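You operate a simulated robot arm through the tools that you are given. There is no shell and no other tool.

You run a simulated robot arm. Do the job below in one go: nothing can be reset, and whatever is moved stays where it is left.

Task
The pack was laid up with its stop pushed in: plug in, stop out, mains on, reset the trip.
Fine: plug in while the mains knob is off; the display ends on READY.

It is judged by the outcome, as a careful person would: the job done as asked, and still so three seconds after it is handed in. It fails if anything else is knocked over, pushed out of place, dropped, spilled or broken.

Robot
A 6-joint arm with a three-finger gripper, fixed in place. Base frame: the origin is at the foot of the arm, x ahead of it, y to its left, z up. Lengths are in mm, angles in degrees, forces in N, time in s.
Its first joint turns from -166.0 to 166.0 degrees. Payload 4.89 kg.
The TCP is the grasp point between the finger pads, 30 mm short of the fingertips. In the tool frame z runs along the fingers and y along their closing line. Largest opening 164 mm; the body of the gripper starts 125 mm behind the TCP.
Orientation is told as [roll, pitch, yaw] about the base's x, y, z axes, in that order, counted from this pose: with the fingers straight down and closing along the base's y, the tool's x points along the base's -x, its y along +y and its z along -z.

Tools
- The arm moves only by the tool jog_arm. Its arguments are lists of equal length, an entry for each row: "offset": the shift along the tool's x, y, z in mm, a list of three; "rotation": the turn, a rotation vector about the tool's x, y, z in degrees, a list of three; "gripper": the opening, from 0 (shut) to 1 (fully open). In form: {"offset": [[x, y, z], ...], "rotation": [[rx, ry, rz], ...], "gripper": [gripper, ...]}. A call has 1 to 20 rows; each row shifts and turns the commanded pose from where the row before left it, along the tool's axes as they then stand. Rows are played at 5 a second. More than 50 mm and 8.6 degrees between two rows, or a gripper value outside its range, and nothing of the call is played. Where a pose cannot be reached the arm comes as near as it can. A force on the tool above 50 N (or 10 N above the force at the start of the call, whichever is more), or a blocked arm, ends the call early, and 0.2 s more pass. Each finger travels about 108 mm/s and halts on what it meets, pressing with about 29 N; the grip force reading is that of the motor and also rises with nothing between the fingers. The clock runs only during rows and for 0.2 s after the last one: add rows that do not move to give the fingers time. It gives the time, the measured TCP pose, the force on the tool (base axes), the opening and the grip force at its end, in the units of the frame above (readings bear some noise), with the torque about the TCP (base axes, N m) and any sound that the robot's microphone picked up, and new pictures: "pictures" is both (left out), scene, wrist or none.
- Cameras (640 x 400 px; columns grow to the right, rows downward): "scene" is fixed at [52.5, 650.6, 1666.3]; the picture's right is [-0.53, -0.85, 0.00], its down [-0.35, 0.22, -0.91] and it looks along [0.77, -0.48, -0.41] (base axes); focal length 343 px, centre (320, 200). "wrist" rides on the gripper at [76, -2, -152] in the tool frame; the picture's right is [0.02, 1.00, 0.00], its down [-0.88, 0.02, -0.47] and it looks along [-0.47, 0.01, 0.88] (tool axes); focal length 247 px, centre (320, 200). There is no depth. A picture from a camera that has moved, and an enlarged one, comes with that camera's place and axes in the base frame and with its lens.
- lift_body(by): slides the trunk up (or, below 0, down) by that many mm; the arm rides with it, the base frame stays. It gives what a move gives, with no picture.
- enlarge(camera, box): a new picture of the part [left, top, right, bottom] of that camera's present view, enlarged. It takes no simulated time.
- close_job(): hands the job in; it is judged then, once.

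Nothing tells you positions but the pictures and the camera data. Unless the task says otherwise, let go and move clear before handing in.

The tools are called after "Request:" as name(argument=value, ...) on one line, values as JSON. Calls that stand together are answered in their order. jog_arm: Moves the arm, as the interface text tells. Its arguments: {"type":"object","properties":{"offset":{"type":"array"},"rotation":{"type":"array"},"gripper":{"type":"array"},"pictures":{"type":"string","enum":["both","scene","wrist","none"]}},"required":["offset","rotation","gripper"]} The other tools are called the same way: lift_body (by) slides the trunk up or down; enlarge (camera, box) takes an enlarged picture of a part of a camera's view; close_job () hands the job in.

At the start:

```text
time: 0.0
position: [541.5, 96.4, 1464.2]
tcp_rot: [0.1, 0.0, 0.1]
ft_force: [-0.6, 0.2, -0.4]
torque: [0.01, -0.01, 0.01]
grip_width: 164.0
finger_force: 0.0
trunk travel left (down, up): [-175.0, 215.0]
```

scene: 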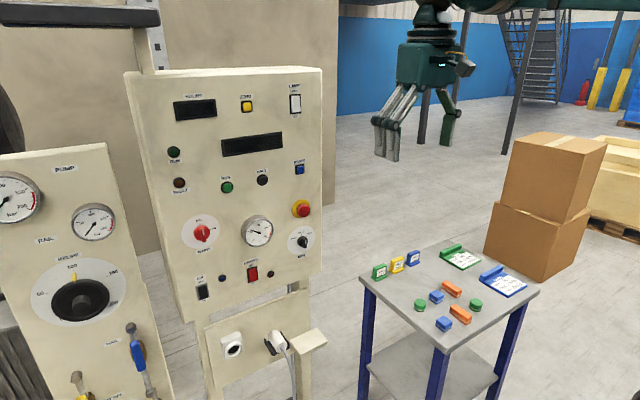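
wrist: 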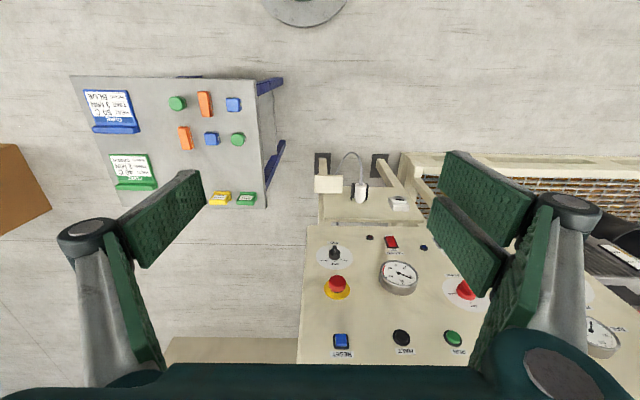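

I see a control panel with a display, knobs, a red stop button on yellow, and below it a socket with a plug resting on a holder. I'll look closer before moving.

Request:
enlarge(camera="scene", box=[120, 60, 340, 200])

Request:
enlarge(camera="scene", box=[170, 180, 340, 290])

Request:
enlarge(camera="scene", box=[190, 280, 350, 400])

Request:
enlarge(camera="wrist", box=[290, 140, 510, 370])

```text
2.86 times, centred on (230, 130) of scene
camera zoom: at [52.5, 650.6, 1666.3], right [-0.53, -0.85, 0.0], down [-0.35, 0.22, -0.91], along [0.77, -0.48, -0.41], focal length 981 px, centre (577, 400)
```

zoom: 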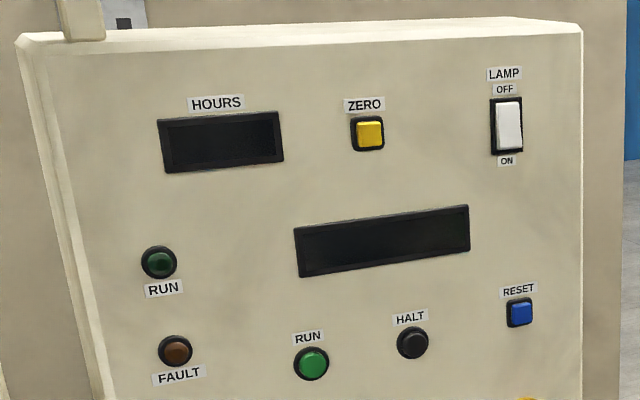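

```text
3.64 times, centred on (255, 235) of scene
camera zoom: at [52.5, 650.6, 1666.3], right [-0.53, -0.85, 0.0], down [-0.35, 0.22, -0.91], along [0.77, -0.48, -0.41], focal length 1249 px, centre (556, 73)
```

zoom: 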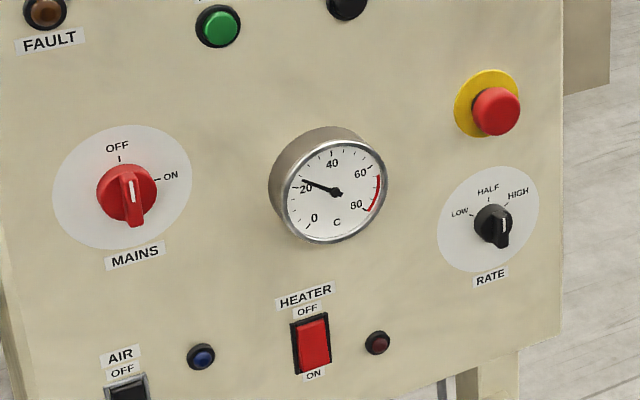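

```text
3.33 times, centred on (270, 340) of scene
camera zoom: at [52.5, 650.6, 1666.3], right [-0.53, -0.85, 0.0], down [-0.35, 0.22, -0.91], along [0.77, -0.48, -0.41], focal length 1145 px, centre (487, -267)
```

zoom: 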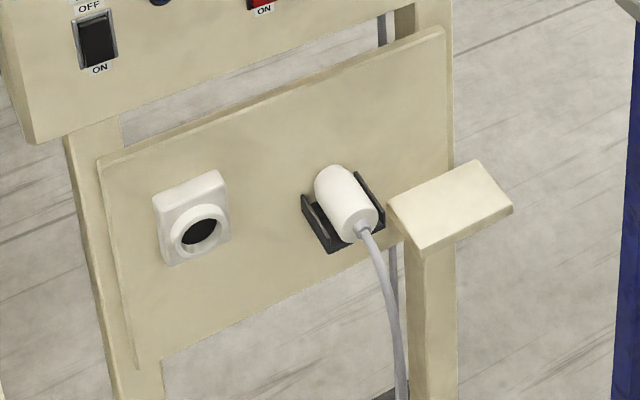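

```text
1.74 times, centred on (400, 255) of wrist
camera zoom: at [464.6, 96.0, 1616.8], right [-0.02, 1.0, 0.0], down [0.88, 0.02, 0.47], along [0.47, 0.01, -0.88], focal length 430 px, centre (181, 104)
```

zoom: 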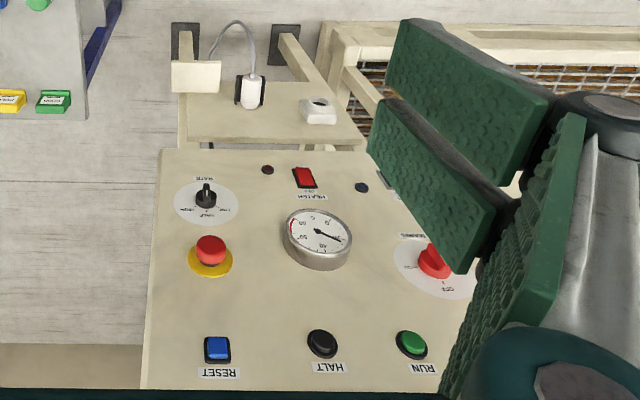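

The panel is close to vertical and faces the robot at about x≈970. By rough triangulation, RESET is at (975,151,1298), STOP at (960,151,1155), the MAINS knob at (963,482,1170), the plug at about (950,280,645) and the socket at about (946,444,700). The mains knob seems to be on OFF. I'll move forward a little and turn the tool half round, so the camera ends up above the fingers once they point at the panel.

Request:
jog_arm(offset=[[-40, 0, 0], [-40, 0, 0], [-40, 0, 0], [0, 0, 0], [0, 0, 0], [0, 0, 0], [0, 0, 0], [0, 0, 0], [0, 0, 0], [0, 0, 0], [0, 0, 0], [0, 0, 0], [0, 0, 0], [0, 0, 0]], rotation=[[0, 0, 0], [0, 0, 0], [0, 0, 0], [0, 0, 8.2], [0, 0, 8.2], [0, 0, 8.2], [0, 0, 8.2], [0, 0, 8.2], [0, 0, 8.2], [0, 0, 8.2], [0, 0, 8.2], [0, 0, 8.2], [0, 0, 8.2], [0, 0, 8.0]], gripper=[1, 1, 1, 1, 1, 1, 1, 1, 1, 1, 1, 1, 1, 1], pictures="scene")

Request:
enlarge(camera="scene", box=[180, 200, 230, 260])

```text
time: 3.0
position: [661.4, 95.8, 1463.4]
tcp_rot: [0.0, 0.1, -90.2]
ft_force: [0.7, 0.3, -0.1]
torque: [0.0, -0.01, 0.02]
grip_width: 164.0
finger_force: 0.1
trunk travel left (down, up): [-175.0, 215.0]
```

scene: 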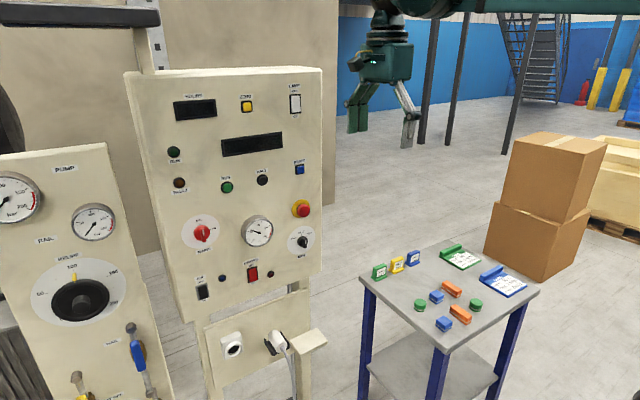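

```text
6.67 times, centred on (205, 230) of scene
camera zoom: at [52.5, 650.6, 1666.3], right [-0.53, -0.85, 0.0], down [-0.35, 0.22, -0.91], along [0.77, -0.48, -0.41], focal length 2289 px, centre (1087, 0)
```

zoom: 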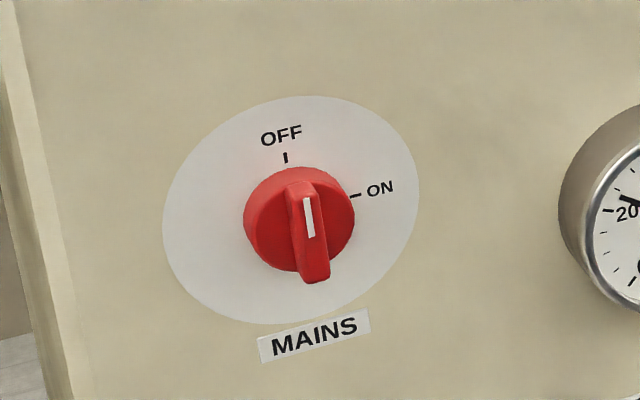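

The zoom shows MAINS on OFF, with ON a quarter turn to the right. I'll finish the half turn and then pitch the fingers up to face the panel.

Request:
jog_arm(offset=[[0, 0, 0], [0, 0, 0], [0, 0, 0], [0, 0, 0], [0, 0, 0], [0, 0, 0], [0, 0, 0], [0, 0, 0], [0, 0, 0], [0, 0, 0], [0, 0, 0]], rotation=[[0, 0, 8.2], [0, 0, 8.2], [0, 0, 8.2], [0, 0, 8.2], [0, 0, 8.2], [0, 0, 8.2], [0, 0, 8.2], [0, 0, 8.2], [0, 0, 8.2], [0, 0, 8.2], [0, 0, 7.8]], gripper=[1, 1, 1, 1, 1, 1, 1, 1, 1, 1, 1], pictures="wrist")

```text
time: 5.4
position: [660.2, 97.5, 1463.0]
tcp_rot: [-0.1, 0.0, -163.8]
ft_force: [-0.7, 0.2, -0.1]
torque: [-0.03, 0.01, -0.02]
grip_width: 164.0
finger_force: 0.0
out of reach, approached as far as the arm can: row 10, 11
trunk travel left (down, up): [-175.0, 215.0]
camera wrist: at [733.8, 119.7, 1617.4], right [0.3, -0.95, 0.0], down [-0.84, -0.26, 0.47], along [-0.45, -0.14, -0.88], focal length 247 px, centre (320, 200)
```

wrist: 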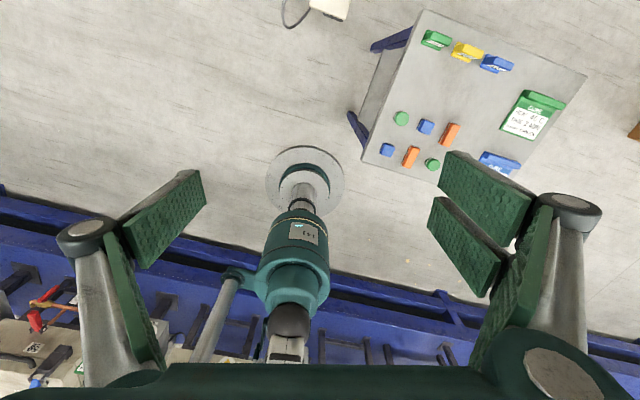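

The wrist stops turning near -164°, so having the camera above isn't available. I'll turn back to the original roll. Then I'll pitch the fingers forward with the camera on the base side, which still gives a useful view.

Request:
jog_arm(offset=[[0, 0, 0], [0, 0, 0], [0, 0, 0], [0, 0, 0], [0, 0, 0], [0, 0, 0], [0, 0, 0], [0, 0, 0], [0, 0, 0], [0, 0, 0], [0, 0, 0], [0, 0, 0], [0, 0, 0], [0, 0, 0], [0, 0, 0], [0, 0, 0], [0, 0, 0], [0, 0, 0], [0, 0, 0], [0, 0, 0]], rotation=[[0, 0, -8.2], [0, 0, -8.2], [0, 0, -8.2], [0, 0, -8.2], [0, 0, -8.2], [0, 0, -8.2], [0, 0, -8.2], [0, 0, -8.2], [0, 0, -8.2], [0, 0, -8.2], [0, 0, -8.2], [0, 0, -8.2], [0, 0, -8.2], [0, 0, -8.2], [0, 0, -8.2], [0, 0, -8.2], [0, 0, -8.2], [0, 0, -8.2], [0, 0, -8.2], [0, 0, -8.2]], gripper=[1, 1, 1, 1, 1, 1, 1, 1, 1, 1, 1, 1, 1, 1, 1, 1, 1, 1, 1, 1], pictures="none")

```text
time: 9.6
position: [660.4, 96.3, 1461.0]
tcp_rot: [-0.1, -0.1, 0.4]
ft_force: [0.1, -0.2, -0.7]
torque: [0.0, -0.03, 0.02]
grip_width: 163.7
finger_force: 0.0
trunk travel left (down, up): [-175.0, 215.0]
```

The tool is back to pointing straight down at yaw 0. Next I pitch it 45° forward and look at the panel.

Request:
jog_arm(offset=[[0, 0, 0], [0, 0, 0], [0, 0, 0], [0, 0, 0], [0, 0, 0], [0, 0, 0]], rotation=[[0, -7.5, 0], [0, -7.5, 0], [0, -7.5, 0], [0, -7.5, 0], [0, -7.5, 0], [0, -7.5, 0]], gripper=[1, 1, 1, 1, 1, 1])

```text
time: 11.0
position: [661.7, 97.4, 1463.1]
tcp_rot: [0.0, -45.1, 0.2]
ft_force: [-0.1, 0.4, -0.8]
torque: [-0.03, 0.14, -0.02]
grip_width: 164.0
finger_force: 0.0
trunk travel left (down, up): [-175.0, 215.0]
camera wrist: at [501.4, 96.0, 1518.5], right [-0.02, 1.0, -0.02], down [0.29, 0.02, 0.96], along [0.96, 0.01, -0.29], focal length 247 px, centre (320, 200)
```

scene: 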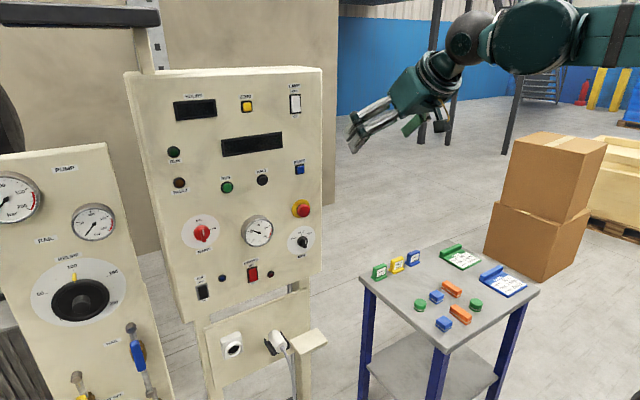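
wrist: 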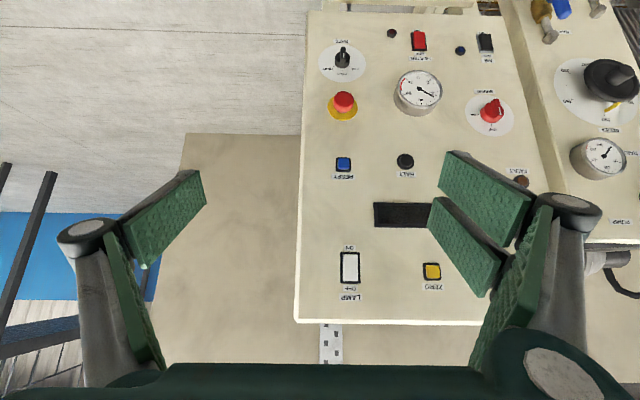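

The panel is clear in this view, and the wrist camera agrees with my earlier positions (STOP ≈ (960,149,1153), RESET ≈ (975,149,1296)). I'll lower the trunk, then bring the arm down in front of the plug and socket.

Request:
lift_body(by=-170)

Request:
jog_arm(offset=[[29.0, 15, 33.0], [29.0, 15, 33.0], [29.0, 15, 33.0], [29.0, 15, 33.0], [29.0, 15, 33.0], [29.0, 15, 33.0], [29.0, 15, 33.0], [29.0, 15, 33.0]], rotation=[[0, 0, 0], [0, 0, 0], [0, 0, 0], [0, 0, 0], [0, 0, 0], [0, 0, 0], [0, 0, 0], [0, 0, 0]], gripper=[1, 1, 1, 1, 1, 1, 1, 1])

```text
time: 12.9
position: [662.1, 96.5, 1294.7]
tcp_rot: [0.1, -45.0, 0.2]
ft_force: [0.2, -0.9, -0.5]
torque: [0.01, 0.02, 0.02]
grip_width: 164.1
finger_force: 0.0
trunk travel left (down, up): [-5.0, 385.0]
```

```text
time: 14.7
position: [680.9, 216.6, 944.0]
tcp_rot: [0.0, -45.0, 0.1]
ft_force: [-2.4, -1.0, 0.1]
torque: [0.11, -0.14, 0.09]
grip_width: 164.0
finger_force: 0.0
trunk travel left (down, up): [-5.0, 385.0]
camera wrist: at [518.9, 215.8, 998.5], right [-0.02, 1.0, -0.01], down [0.29, 0.02, 0.96], along [0.96, 0.01, -0.29], focal length 247 px, centre (320, 200)
```

scene: 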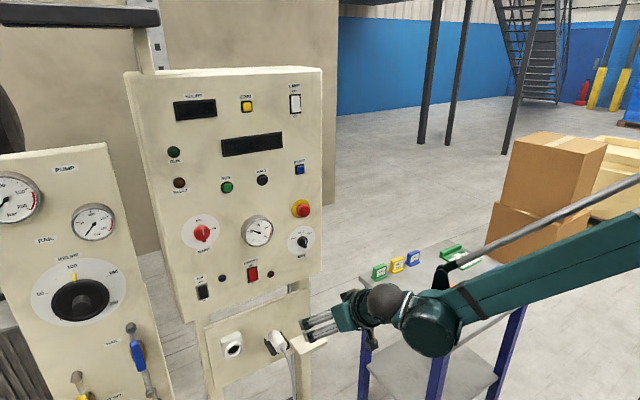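
wrist: 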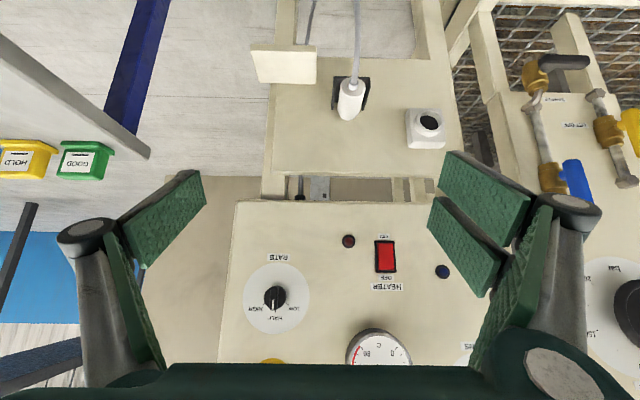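

The arm reaches well here, and both plug (≈(950,281,642)) and socket (≈(946,437,701)) are in view. I'll move closer for an accurate look at the plug, cradle and socket.

Request:
jog_arm(offset=[[14.9, 22.6, 37.2], [14.9, 22.6, 37.2], [14.9, 22.6, 37.2], [14.9, 22.6, 37.2], [14.9, 22.6, 37.2]], rotation=[[0, 0, 0], [0, 0, 0], [0, 0, 0], [0, 0, 0], [0, 0, 0]], gripper=[1, 1, 1, 1, 1])

Request:
enlarge(camera="wrist", box=[240, 40, 460, 180])

```text
time: 15.9
position: [760.4, 333.0, 755.1]
tcp_rot: [0.0, -45.1, 0.1]
ft_force: [-2.4, -1.6, 1.6]
torque: [0.2, -0.06, 0.2]
grip_width: 164.2
finger_force: 0.1
trunk travel left (down, up): [-5.0, 385.0]
camera wrist: at [599.2, 331.1, 810.9], right [-0.02, 1.0, -0.01], down [0.29, 0.02, 0.96], along [0.96, 0.01, -0.29], focal length 247 px, centre (320, 200)
```

scene: 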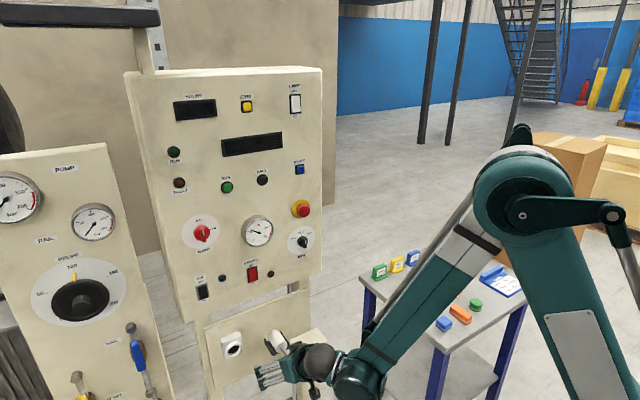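
wrist: 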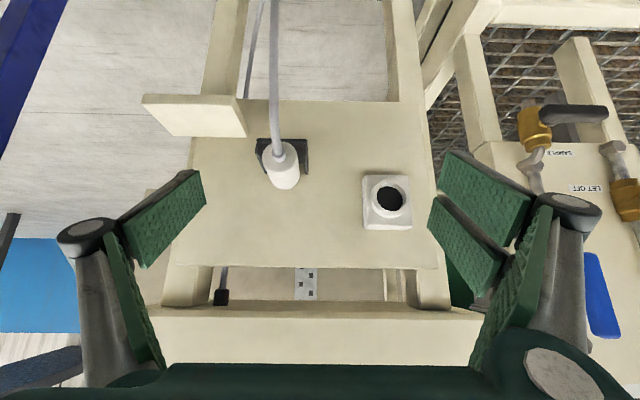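

```text
2.86 times, centred on (350, 110) of wrist
camera zoom: at [599.2, 331.1, 810.9], right [-0.02, 1.0, -0.01], down [0.29, 0.02, 0.96], along [0.96, 0.01, -0.29], focal length 706 px, centre (234, 457)
```

zoom: 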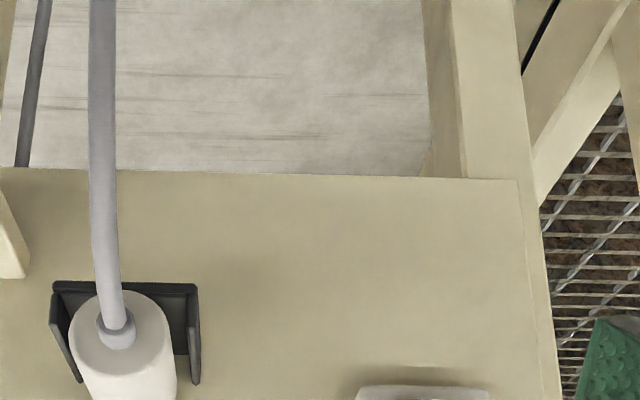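

Request:
enlarge(camera="wrist", box=[245, 120, 325, 210])

Request:
enlarge(camera="wrist", box=[345, 160, 425, 240])

Request:
enlarge(camera="scene", box=[215, 310, 335, 400])

```text
4.44 times, centred on (285, 165) of wrist
camera zoom: at [599.2, 331.1, 810.9], right [-0.02, 1.0, -0.01], down [0.29, 0.02, 0.96], along [0.96, 0.01, -0.29], focal length 1098 px, centre (476, 356)
```

zoom: 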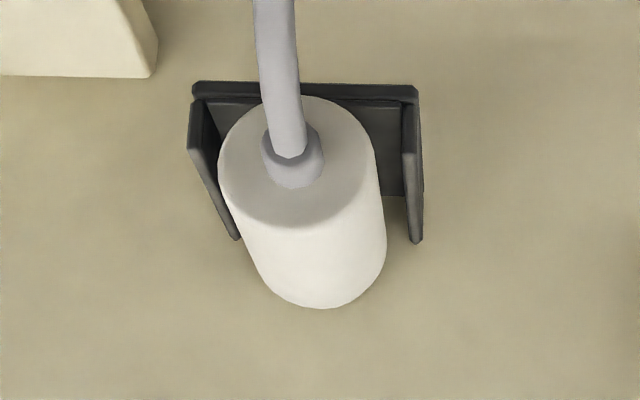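

```text
5.00 times, centred on (385, 200) of wrist
camera zoom: at [599.2, 331.1, 810.9], right [-0.02, 1.0, -0.01], down [0.29, 0.02, 0.96], along [0.96, 0.01, -0.29], focal length 1235 px, centre (-5, 200)
```

zoom: 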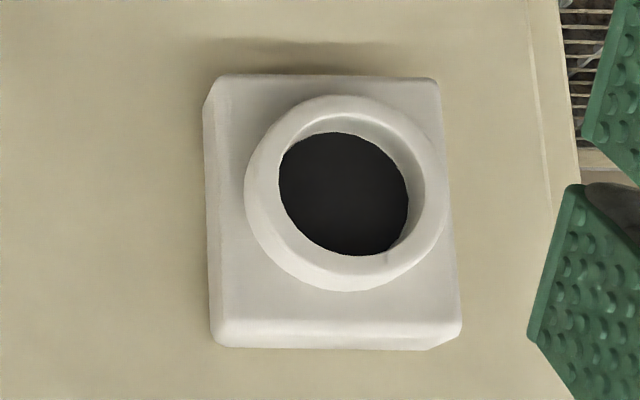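

```text
4.44 times, centred on (275, 355) of scene
camera zoom: at [52.5, 650.6, 1666.3], right [-0.53, -0.85, 0.0], down [-0.35, 0.22, -0.91], along [0.77, -0.48, -0.41], focal length 1526 px, centre (520, -489)
```

zoom: 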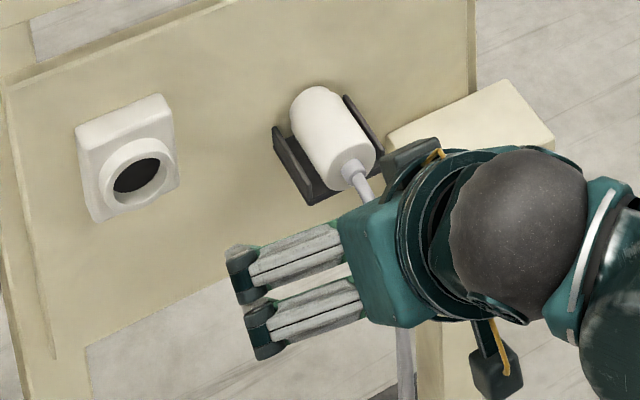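

The plug is a white cylinder about 50 mm across, lying in a U-shaped cradle. Its axis runs along x, its rear face is at about (920,277,650), and the cable leaves from there. The socket ring is at about (957,441,700). I'll zoom in on the cradle walls and the plug.

Request:
enlarge(camera="wrist", box=[255, 130, 305, 190])

Request:
enlarge(camera="scene", box=[255, 320, 315, 365])

```text
6.67 times, centred on (280, 160) of wrist
camera zoom: at [599.2, 331.1, 810.9], right [-0.02, 1.0, -0.01], down [0.29, 0.02, 0.96], along [0.96, 0.01, -0.29], focal length 1646 px, centre (587, 467)
```

zoom: 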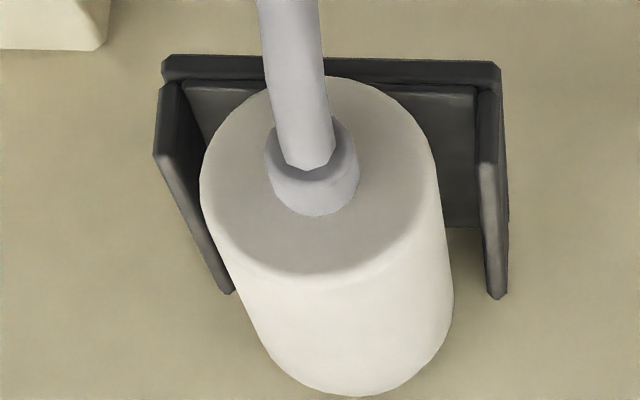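

```text
8.89 times, centred on (285, 342) of scene
camera zoom: at [52.5, 650.6, 1666.3], right [-0.53, -0.85, 0.0], down [-0.35, 0.22, -0.91], along [0.77, -0.48, -0.41], focal length 3052 px, centre (631, -1067)
```

zoom: 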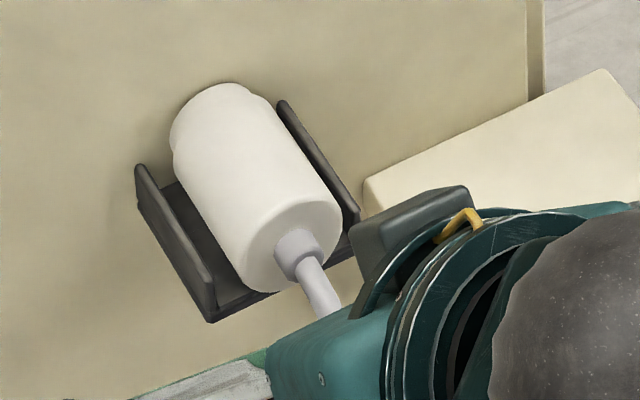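

The picture is clear now. The tray walls end about 7 mm below the plug's centre line, so I can grip the plug's sides just above the walls with the tool horizontal. The plug's narrower nose already faces the panel. I'll bring the tool level in front of the plug with a 90 mm opening.

Request:
jog_arm(offset=[[-1.9, -9.3, 7.2], [-1.0, -9.3, 7.4], [0, -9.3, 7.5], [0.9, -9.3, 7.4], [2.0, -9.3, 7.2], [2.8, -9.3, 6.9]], rotation=[[0, -7.5, 0], [0, -7.5, 0], [0, -7.5, 0], [0, -7.5, 0], [0, -7.5, 0], [0, -7.5, 0]], gripper=[0.55, 0.55, 0.55, 0.55, 0.55, 0.55])

```text
time: 17.3
position: [880.5, 325.9, 846.5]
tcp_rot: [41.9, -89.9, -41.8]
ft_force: [-1.6, -0.5, 1.4]
torque: [0.03, 0.19, 0.05]
grip_width: 90.5
finger_force: 0.1
out of reach, approached as far as the arm can: row 3, 4, 5, 6
trunk travel left (down, up): [-5.0, 385.0]
camera wrist: at [729.3, 323.4, 772.0], right [0.0, 1.0, -0.02], down [-0.47, 0.02, 0.88], along [0.88, 0.01, 0.47], focal length 247 px, centre (320, 200)
```

scene: 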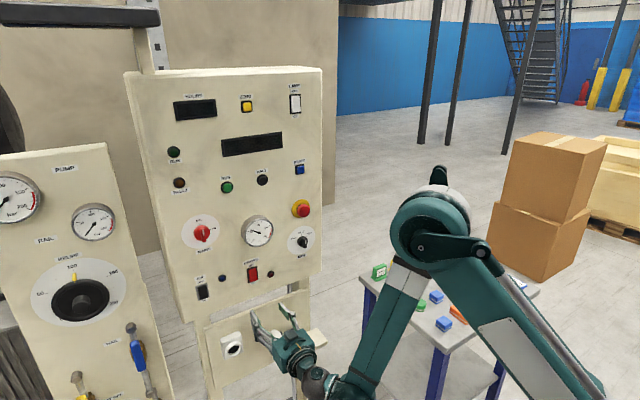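
wrist: 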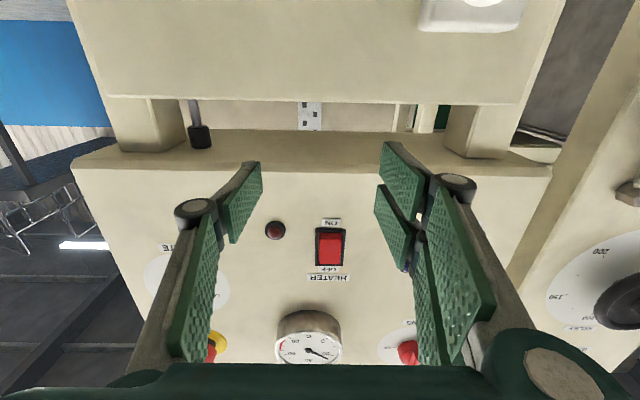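

The arm could not level the tool that close to its base, so it ended higher and further forward: TCP (880,326,846), horizontal. Further out it should reach, so I'll come in at x≈935 above the plug and descend with the fingers straddling it.

Request:
jog_arm(offset=[[22, -16.3, 18], [22, -16.3, 18], [22, -16.3, 18]], rotation=[[0, 0, 0], [0, 0, 0], [0, 0, 0]], gripper=[0.55, 0.55, 0.55])

```text
time: 18.1
position: [952.0, 285.4, 796.4]
tcp_rot: [7.1, -89.9, -6.9]
ft_force: [-0.9, -0.2, 1.2]
torque: [0.01, 0.19, -0.05]
grip_width: 90.2
finger_force: 0.0
out of reach, approached as far as the arm can: row 1, 2, 3
trunk travel left (down, up): [-5.0, 385.0]
camera wrist: at [800.0, 284.8, 721.9], right [0.0, 1.0, -0.02], down [-0.47, 0.02, 0.88], along [0.88, 0.01, 0.47], focal length 247 px, centre (320, 200)
```

scene: 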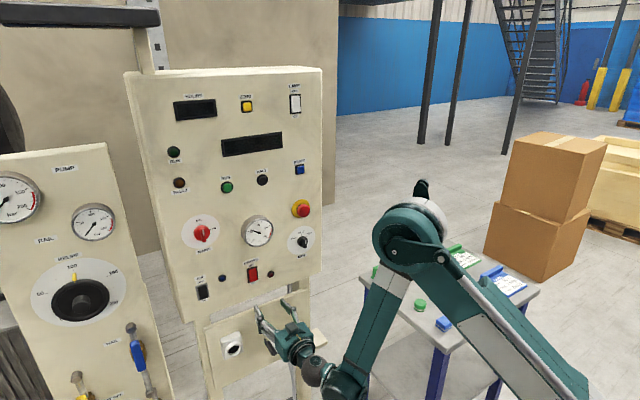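
wrist: 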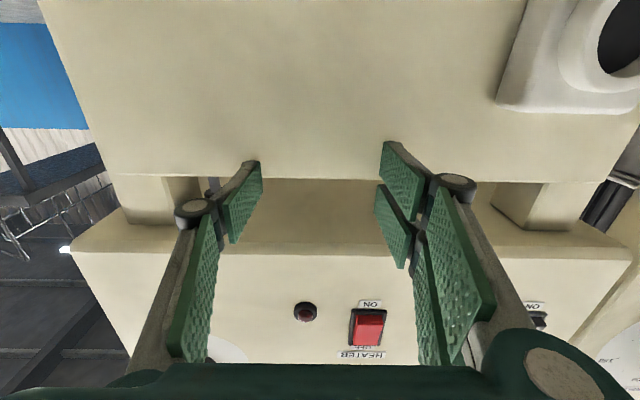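

Levelling fully is limited by how far the wrist can bend up from the forearm. Tilting the tool about 12° down should make the plug reachable while the pads stay nearly parallel to the plug. I'll apply that tilt and come down above the plug.

Request:
jog_arm(offset=[[0, 0, 0], [0, 0, 0], [24, -4, -2], [24, -4, -2]], rotation=[[0, 6, 0], [0, 6, 0], [0, 0, 0], [0, 0, 0]], gripper=[0.49, 0.49, 0.49, 0.49])

```text
time: 19.1
position: [938.2, 275.2, 750.5]
tcp_rot: [0.2, -78.0, 0.1]
ft_force: [-1.2, 0.4, -0.5]
torque: [0.04, 0.06, 0.07]
grip_width: 80.3
finger_force: 0.1
trunk travel left (down, up): [-5.0, 385.0]
camera wrist: at [773.6, 274.3, 709.3], right [-0.01, 1.0, -0.02], down [-0.28, 0.02, 0.96], along [0.96, 0.01, 0.28], focal length 247 px, centre (320, 200)
```

scene: 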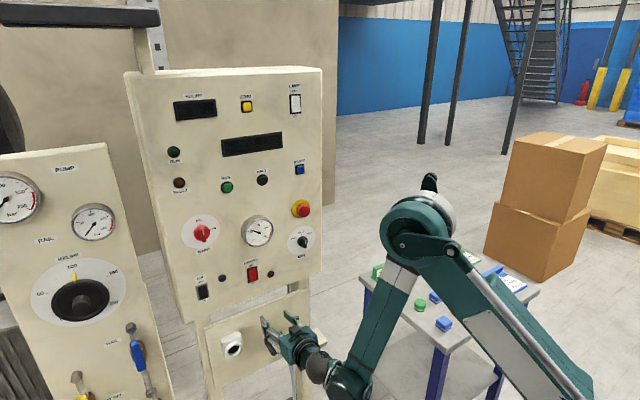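
wrist: 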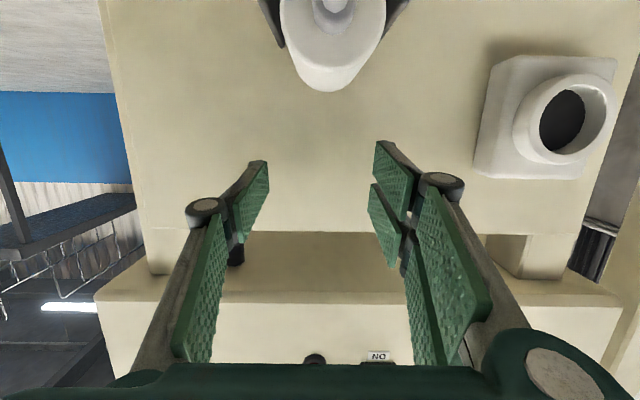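

Request:
enlarge(camera="wrist", box=[170, 100, 490, 380])

Request:
enlarge(camera="scene", box=[225, 300, 345, 390])

Request:
enlarge(camera="wrist", box=[240, 0, 420, 110])

```text
1.43 times, centred on (330, 240) of wrist
camera zoom: at [773.6, 274.3, 709.3], right [-0.01, 1.0, -0.02], down [-0.28, 0.02, 0.96], along [0.96, 0.01, 0.28], focal length 353 px, centre (306, 143)
```

zoom: 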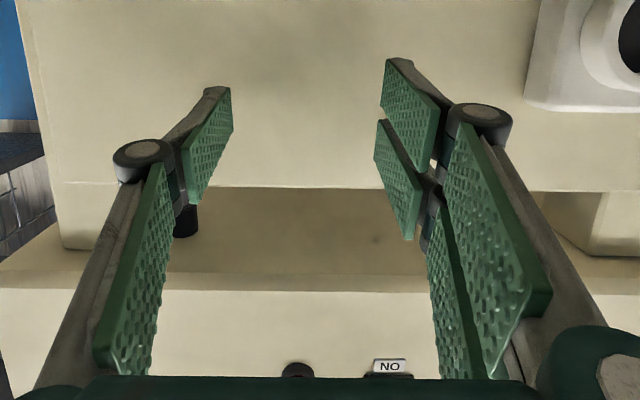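

```text
4.44 times, centred on (285, 345) of scene
camera zoom: at [52.5, 650.6, 1666.3], right [-0.53, -0.85, 0.0], down [-0.35, 0.22, -0.91], along [0.77, -0.48, -0.41], focal length 1526 px, centre (476, -444)
```

zoom: 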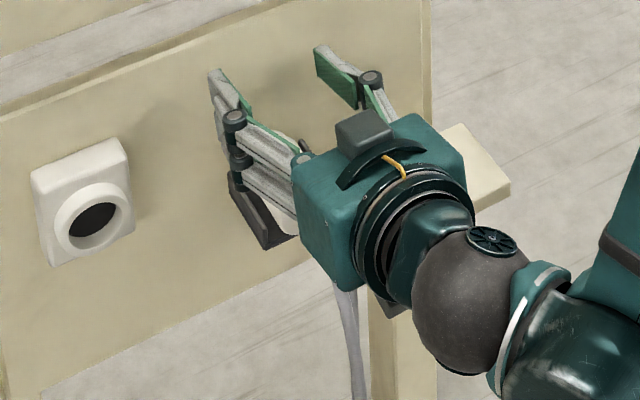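

```text
3.56 times, centred on (330, 55) of wrist
camera zoom: at [773.6, 274.3, 709.3], right [-0.01, 1.0, -0.02], down [-0.28, 0.02, 0.96], along [0.96, 0.01, 0.28], focal length 878 px, centre (284, 716)
```

zoom: 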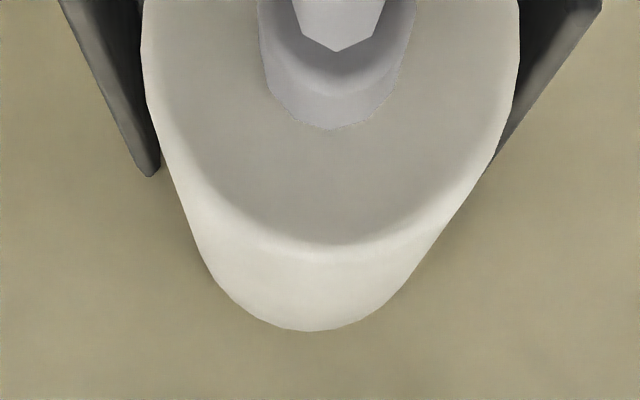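

The fingers straddle the plug correctly, though it sits about 5 mm further left than the TCP, at y≈280. In this closer view the plug's centre line is at z≈652 and the tray wall tops are at z≈645. I'll shift y, narrow the opening to about 64 mm and descend in small, force-checked steps.

Request:
jog_arm(offset=[[0, 5, 0], [26, 0, 5.5], [26, 0, 5.5]], rotation=[[0, 0, 0], [0, 0, 0], [0, 0, 0]], gripper=[0.4, 0.4, 0.4])

Request:
enlarge(camera="wrist", box=[220, 30, 420, 230])

```text
time: 19.9
position: [948.4, 298.1, 723.9]
tcp_rot: [-0.9, -78.2, 1.7]
ft_force: [-85.4, 36.0, -0.9]
torque: [-1.88, -2.03, 2.19]
grip_width: 32.7
finger_force: 17.0
out of reach, approached as far as the arm can: row 2, 3
trunk travel left (down, up): [-5.0, 385.0]
stopped in row 3: the force on the tool passed its limit at 70 N (the readings are from after the stop); the commanded pose is now the measured one
camera wrist: at [784.0, 293.5, 681.8], right [-0.02, 1.0, -0.02], down [-0.28, 0.02, 0.96], along [0.96, 0.03, 0.28], focal length 247 px, centre (320, 200)
```

scene: 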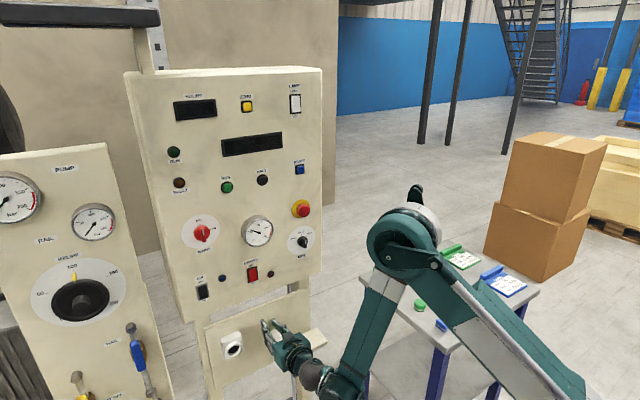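
wrist: 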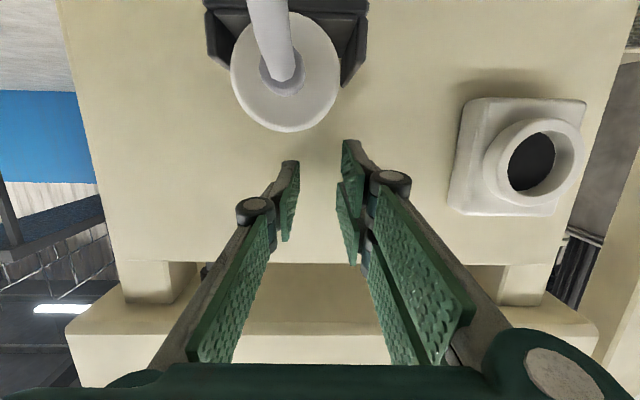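

```text
2.00 times, centred on (320, 130) of wrist
camera zoom: at [784.0, 293.5, 681.8], right [-0.02, 1.0, -0.02], down [-0.28, 0.02, 0.96], along [0.96, 0.03, 0.28], focal length 494 px, centre (320, 340)
```

zoom: 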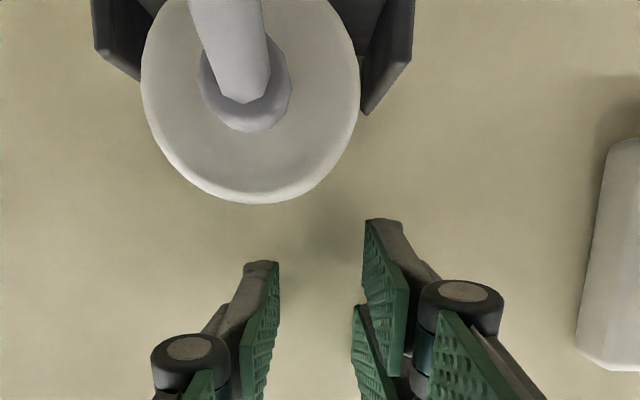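

The tool hit its reach limit here. The arm was pushed forward and to the left, and the fingertips are probably pressing on the lower panel (force −85 N along x). The plug looks undisturbed. I'll back off right away and check the forces.

Request:
jog_arm(offset=[[-20, 0, -15], [-15, 0, -10], [0, 0, 0]], rotation=[[0, 0, 0], [0, 0, 0], [0, 0, 0]], gripper=[0.4, 0.4, 0.4])

Request:
enlarge(camera="scene", box=[205, 290, 345, 395])

```text
time: 20.7
position: [937.8, 289.9, 761.1]
tcp_rot: [-0.7, -77.9, 0.7]
ft_force: [0.1, -0.2, -0.5]
torque: [0.01, -0.06, -0.01]
grip_width: 65.4
finger_force: 0.0
trunk travel left (down, up): [-5.0, 385.0]
camera wrist: at [773.4, 287.5, 719.4], right [-0.01, 1.0, -0.02], down [-0.28, 0.02, 0.96], along [0.96, 0.01, 0.28], focal length 247 px, centre (320, 200)
```

scene: 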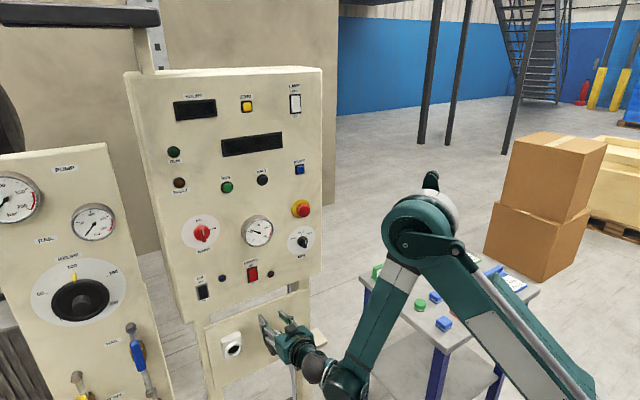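
wrist: 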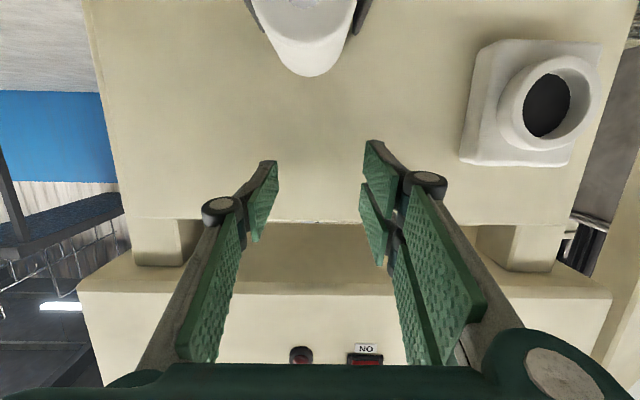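

```text
3.81 times, centred on (275, 342) of scene
camera zoom: at [52.5, 650.6, 1666.3], right [-0.53, -0.85, 0.0], down [-0.35, 0.22, -0.91], along [0.77, -0.48, -0.41], focal length 1308 px, centre (491, -343)
```

zoom: 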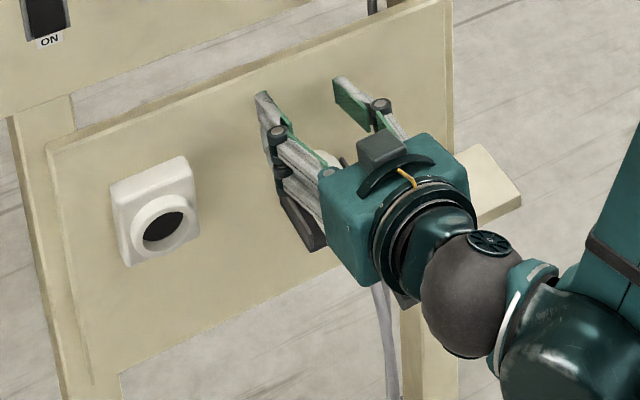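

Forces are back to zero and nothing is disturbed. The limit turns out to be on the wrist's position: it can't go lower than about z=785 this close in, so the tool needs more downward tilt at the plug. I'll tilt to 30° below horizontal and line up above the plug.

Request:
jog_arm(offset=[[1, -3.1, -2.5], [1, -3.1, -2.5], [1, -3.1, -2.5], [0, 0, 0]], rotation=[[0, 6, 0], [0, 6, 0], [0, 6, 0], [0, 0, 0]], gripper=[0.4, 0.4, 0.4, 0.4], pictures="wrist")

Request:
enlarge(camera="wrist", box=[220, 40, 400, 160])

```text
time: 21.7
position: [929.3, 279.5, 759.4]
tcp_rot: [-0.3, -59.9, 0.6]
ft_force: [0.3, 0.2, 0.3]
torque: [0.01, -0.03, -0.03]
grip_width: 65.7
finger_force: 0.0
trunk travel left (down, up): [-5.0, 385.0]
camera wrist: at [760.1, 277.9, 771.6], right [-0.02, 1.0, -0.02], down [0.03, 0.02, 1.0], along [1.0, 0.01, -0.03], focal length 247 px, centre (320, 200)
```

wrist: 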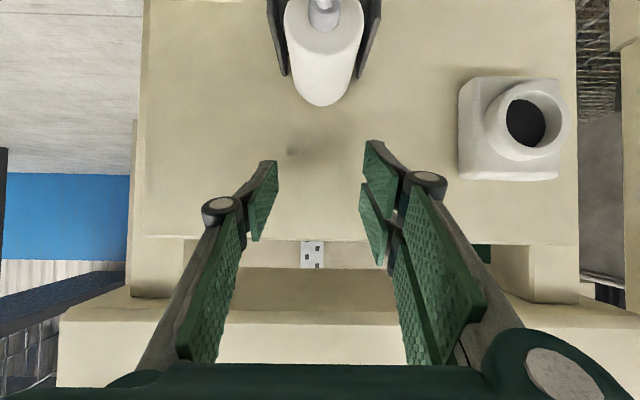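

```text
3.33 times, centred on (310, 100) of wrist
camera zoom: at [760.1, 277.9, 771.6], right [-0.02, 1.0, -0.02], down [0.03, 0.02, 1.0], along [1.0, 0.01, -0.03], focal length 823 px, centre (353, 533)
```

zoom: 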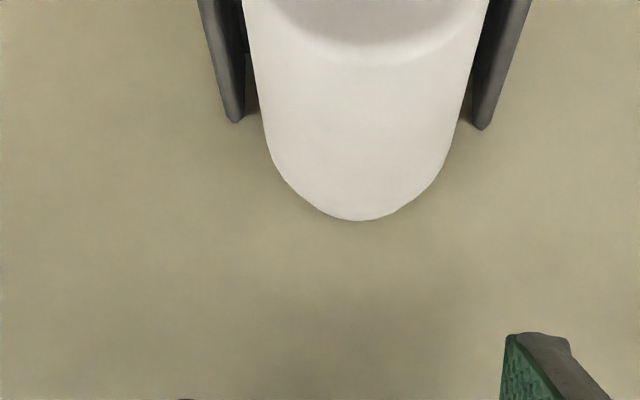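

The wrist camera is level now. It puts the plug axis at y≈280.4, the wall tops at z≈643 and the lower panel at x≈1000. I'll descend with the fingers on either side of the plug, stopping above the walls to check.

Request:
jog_arm(offset=[[14.6, 0.3, 9.3], [14.6, 0.3, 9.3], [14.6, 0.3, 9.3], [14.6, 0, 9.3]], rotation=[[0, 0, 0], [0, 0, 0], [0, 0, 0], [0, 0, 0]], gripper=[0.4, 0.4, 0.4, 0.4], pictures="wrist")

Request:
enlarge(camera="wrist", box=[220, 80, 420, 240])

```text
time: 22.7
position: [930.7, 281.0, 690.0]
tcp_rot: [-0.1, -60.0, 0.4]
ft_force: [7.8, 4.8, 10.1]
torque: [0.49, -0.34, -0.16]
grip_width: 67.4
finger_force: 2.4
trunk travel left (down, up): [-5.0, 385.0]
camera wrist: at [761.9, 279.7, 702.9], right [-0.02, 1.0, -0.02], down [0.03, 0.02, 1.0], along [1.0, 0.02, -0.03], focal length 247 px, centre (320, 200)
```

wrist: 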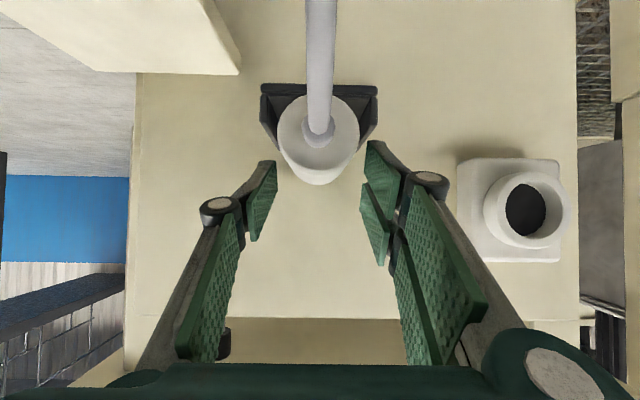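

```text
2.50 times, centred on (320, 160) of wrist
camera zoom: at [761.9, 279.7, 702.9], right [-0.02, 1.0, -0.02], down [0.03, 0.02, 1.0], along [1.0, 0.02, -0.03], focal length 617 px, centre (320, 300)
```

zoom: 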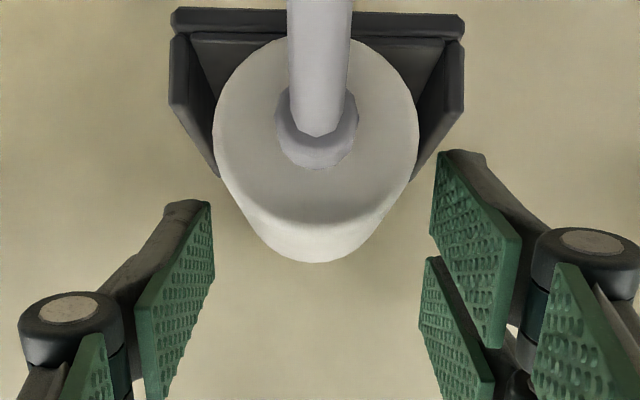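

There's a light contact force (10 N upward). The gripper actually carries two fingers on the left side, and the lower one has touched the left tray wall, so gripping from behind won't work. Coming from above with the tool nearly vertical turns that pair along the plug's length, which suits it. I'll rise, back off and pitch the tool down to about 10° from vertical.

Request:
jog_arm(offset=[[-17.3, 0, -10], [-14.2, 0, -25.5], [-14.2, 0, -25.5], [0, 0, 0]], rotation=[[0, 0, 0], [0, 0, 0], [0, 0, 0], [0, 0, 0]], gripper=[0.4, 0.4, 0.4, 0.4], pictures="none")

Request:
jog_arm(offset=[[0, 0, 0], [0, 0, 0], [0, 0, 0], [0, 0, 0], [0, 0, 0], [0, 0, 0], [0, 0, 0]], rotation=[[0, 8.3, 0], [0, 8.3, 0], [0, 8.3, 0], [0, 8.3, 0], [0, 8.3, 0], [0, 8.3, 0], [0, 0, 0]], gripper=[0.4, 0.4, 0.4, 0.4, 0.4, 0.4, 0.4])

```text
time: 23.7
position: [901.3, 283.3, 760.0]
tcp_rot: [-0.3, -59.8, 0.4]
ft_force: [1.3, -0.4, -0.2]
torque: [0.0, 0.0, -0.05]
grip_width: 65.8
finger_force: 0.0
trunk travel left (down, up): [-5.0, 385.0]
```

```text
time: 25.3
position: [901.2, 280.9, 761.8]
tcp_rot: [0.0, -10.0, 0.3]
ft_force: [-0.2, 0.3, 0.4]
torque: [0.03, -0.06, 0.02]
grip_width: 65.8
finger_force: 0.1
trunk travel left (down, up): [-5.0, 385.0]
camera wrist: at [799.8, 280.1, 899.5], right [-0.03, 1.0, -0.01], down [0.78, 0.02, 0.62], along [0.62, 0.01, -0.79], focal length 247 px, centre (320, 200)
```

scene: 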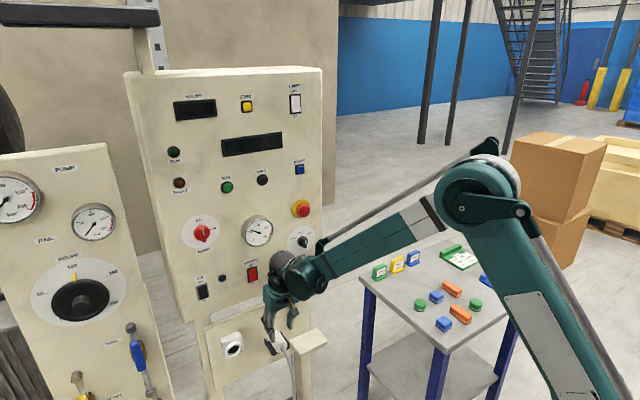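
wrist: 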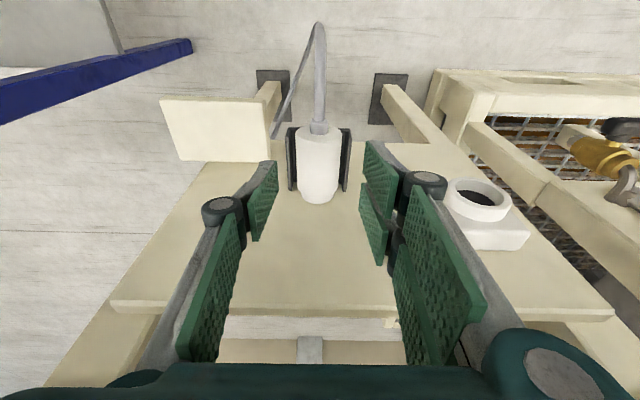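

The arm is well placed now, with the fingers pointing down behind the plug. I'll look closely from above to measure the plug's length and nose, and check the clearance to the control box.

Request:
enlarge(camera="wrist", box=[265, 110, 375, 220])

Request:
enlarge(camera="wrist", box=[430, 160, 540, 260])

Request:
enlarge(camera="scene", box=[200, 225, 360, 380])

```text
3.64 times, centred on (320, 165) of wrist
camera zoom: at [799.8, 280.1, 899.5], right [-0.03, 1.0, -0.01], down [0.78, 0.02, 0.62], along [0.62, 0.01, -0.79], focal length 898 px, centre (320, 327)
```

zoom: 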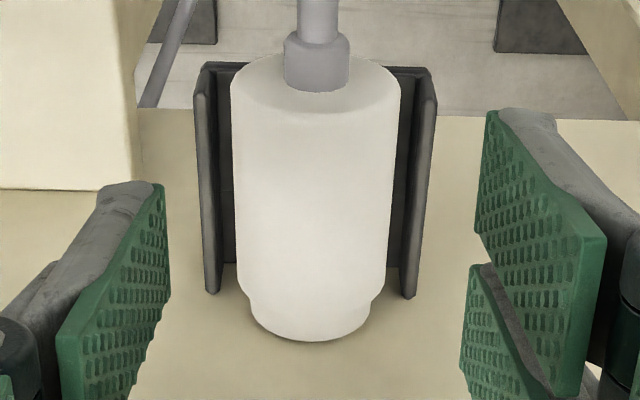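

```text
4.00 times, centred on (485, 210) of wrist
camera zoom: at [799.8, 280.1, 899.5], right [-0.03, 1.0, -0.01], down [0.78, 0.02, 0.62], along [0.62, 0.01, -0.79], focal length 988 px, centre (-340, 160)
```

zoom: 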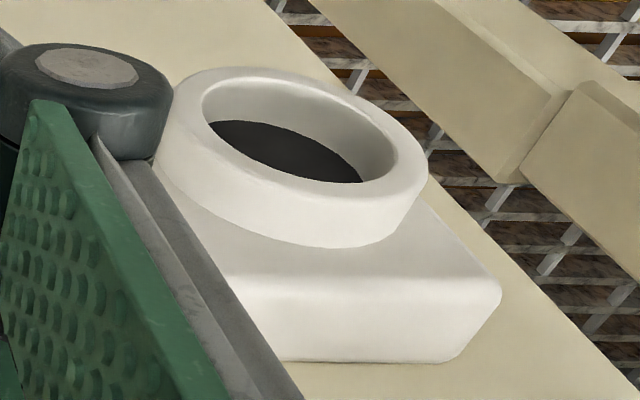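

```text
2.58 times, centred on (280, 302) of scene
camera zoom: at [52.5, 650.6, 1666.3], right [-0.53, -0.85, 0.0], down [-0.35, 0.22, -0.91], along [0.77, -0.48, -0.41], focal length 886 px, centre (423, -64)
```

zoom: 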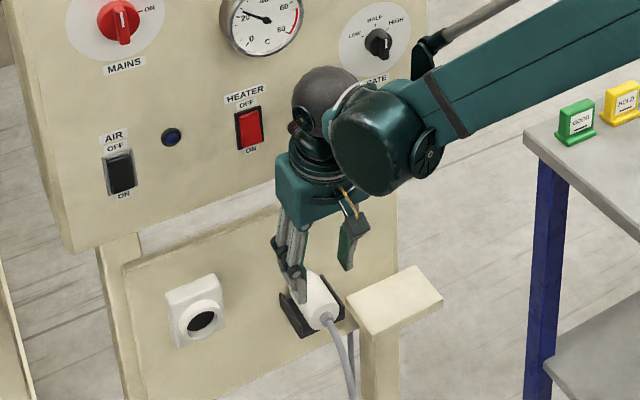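

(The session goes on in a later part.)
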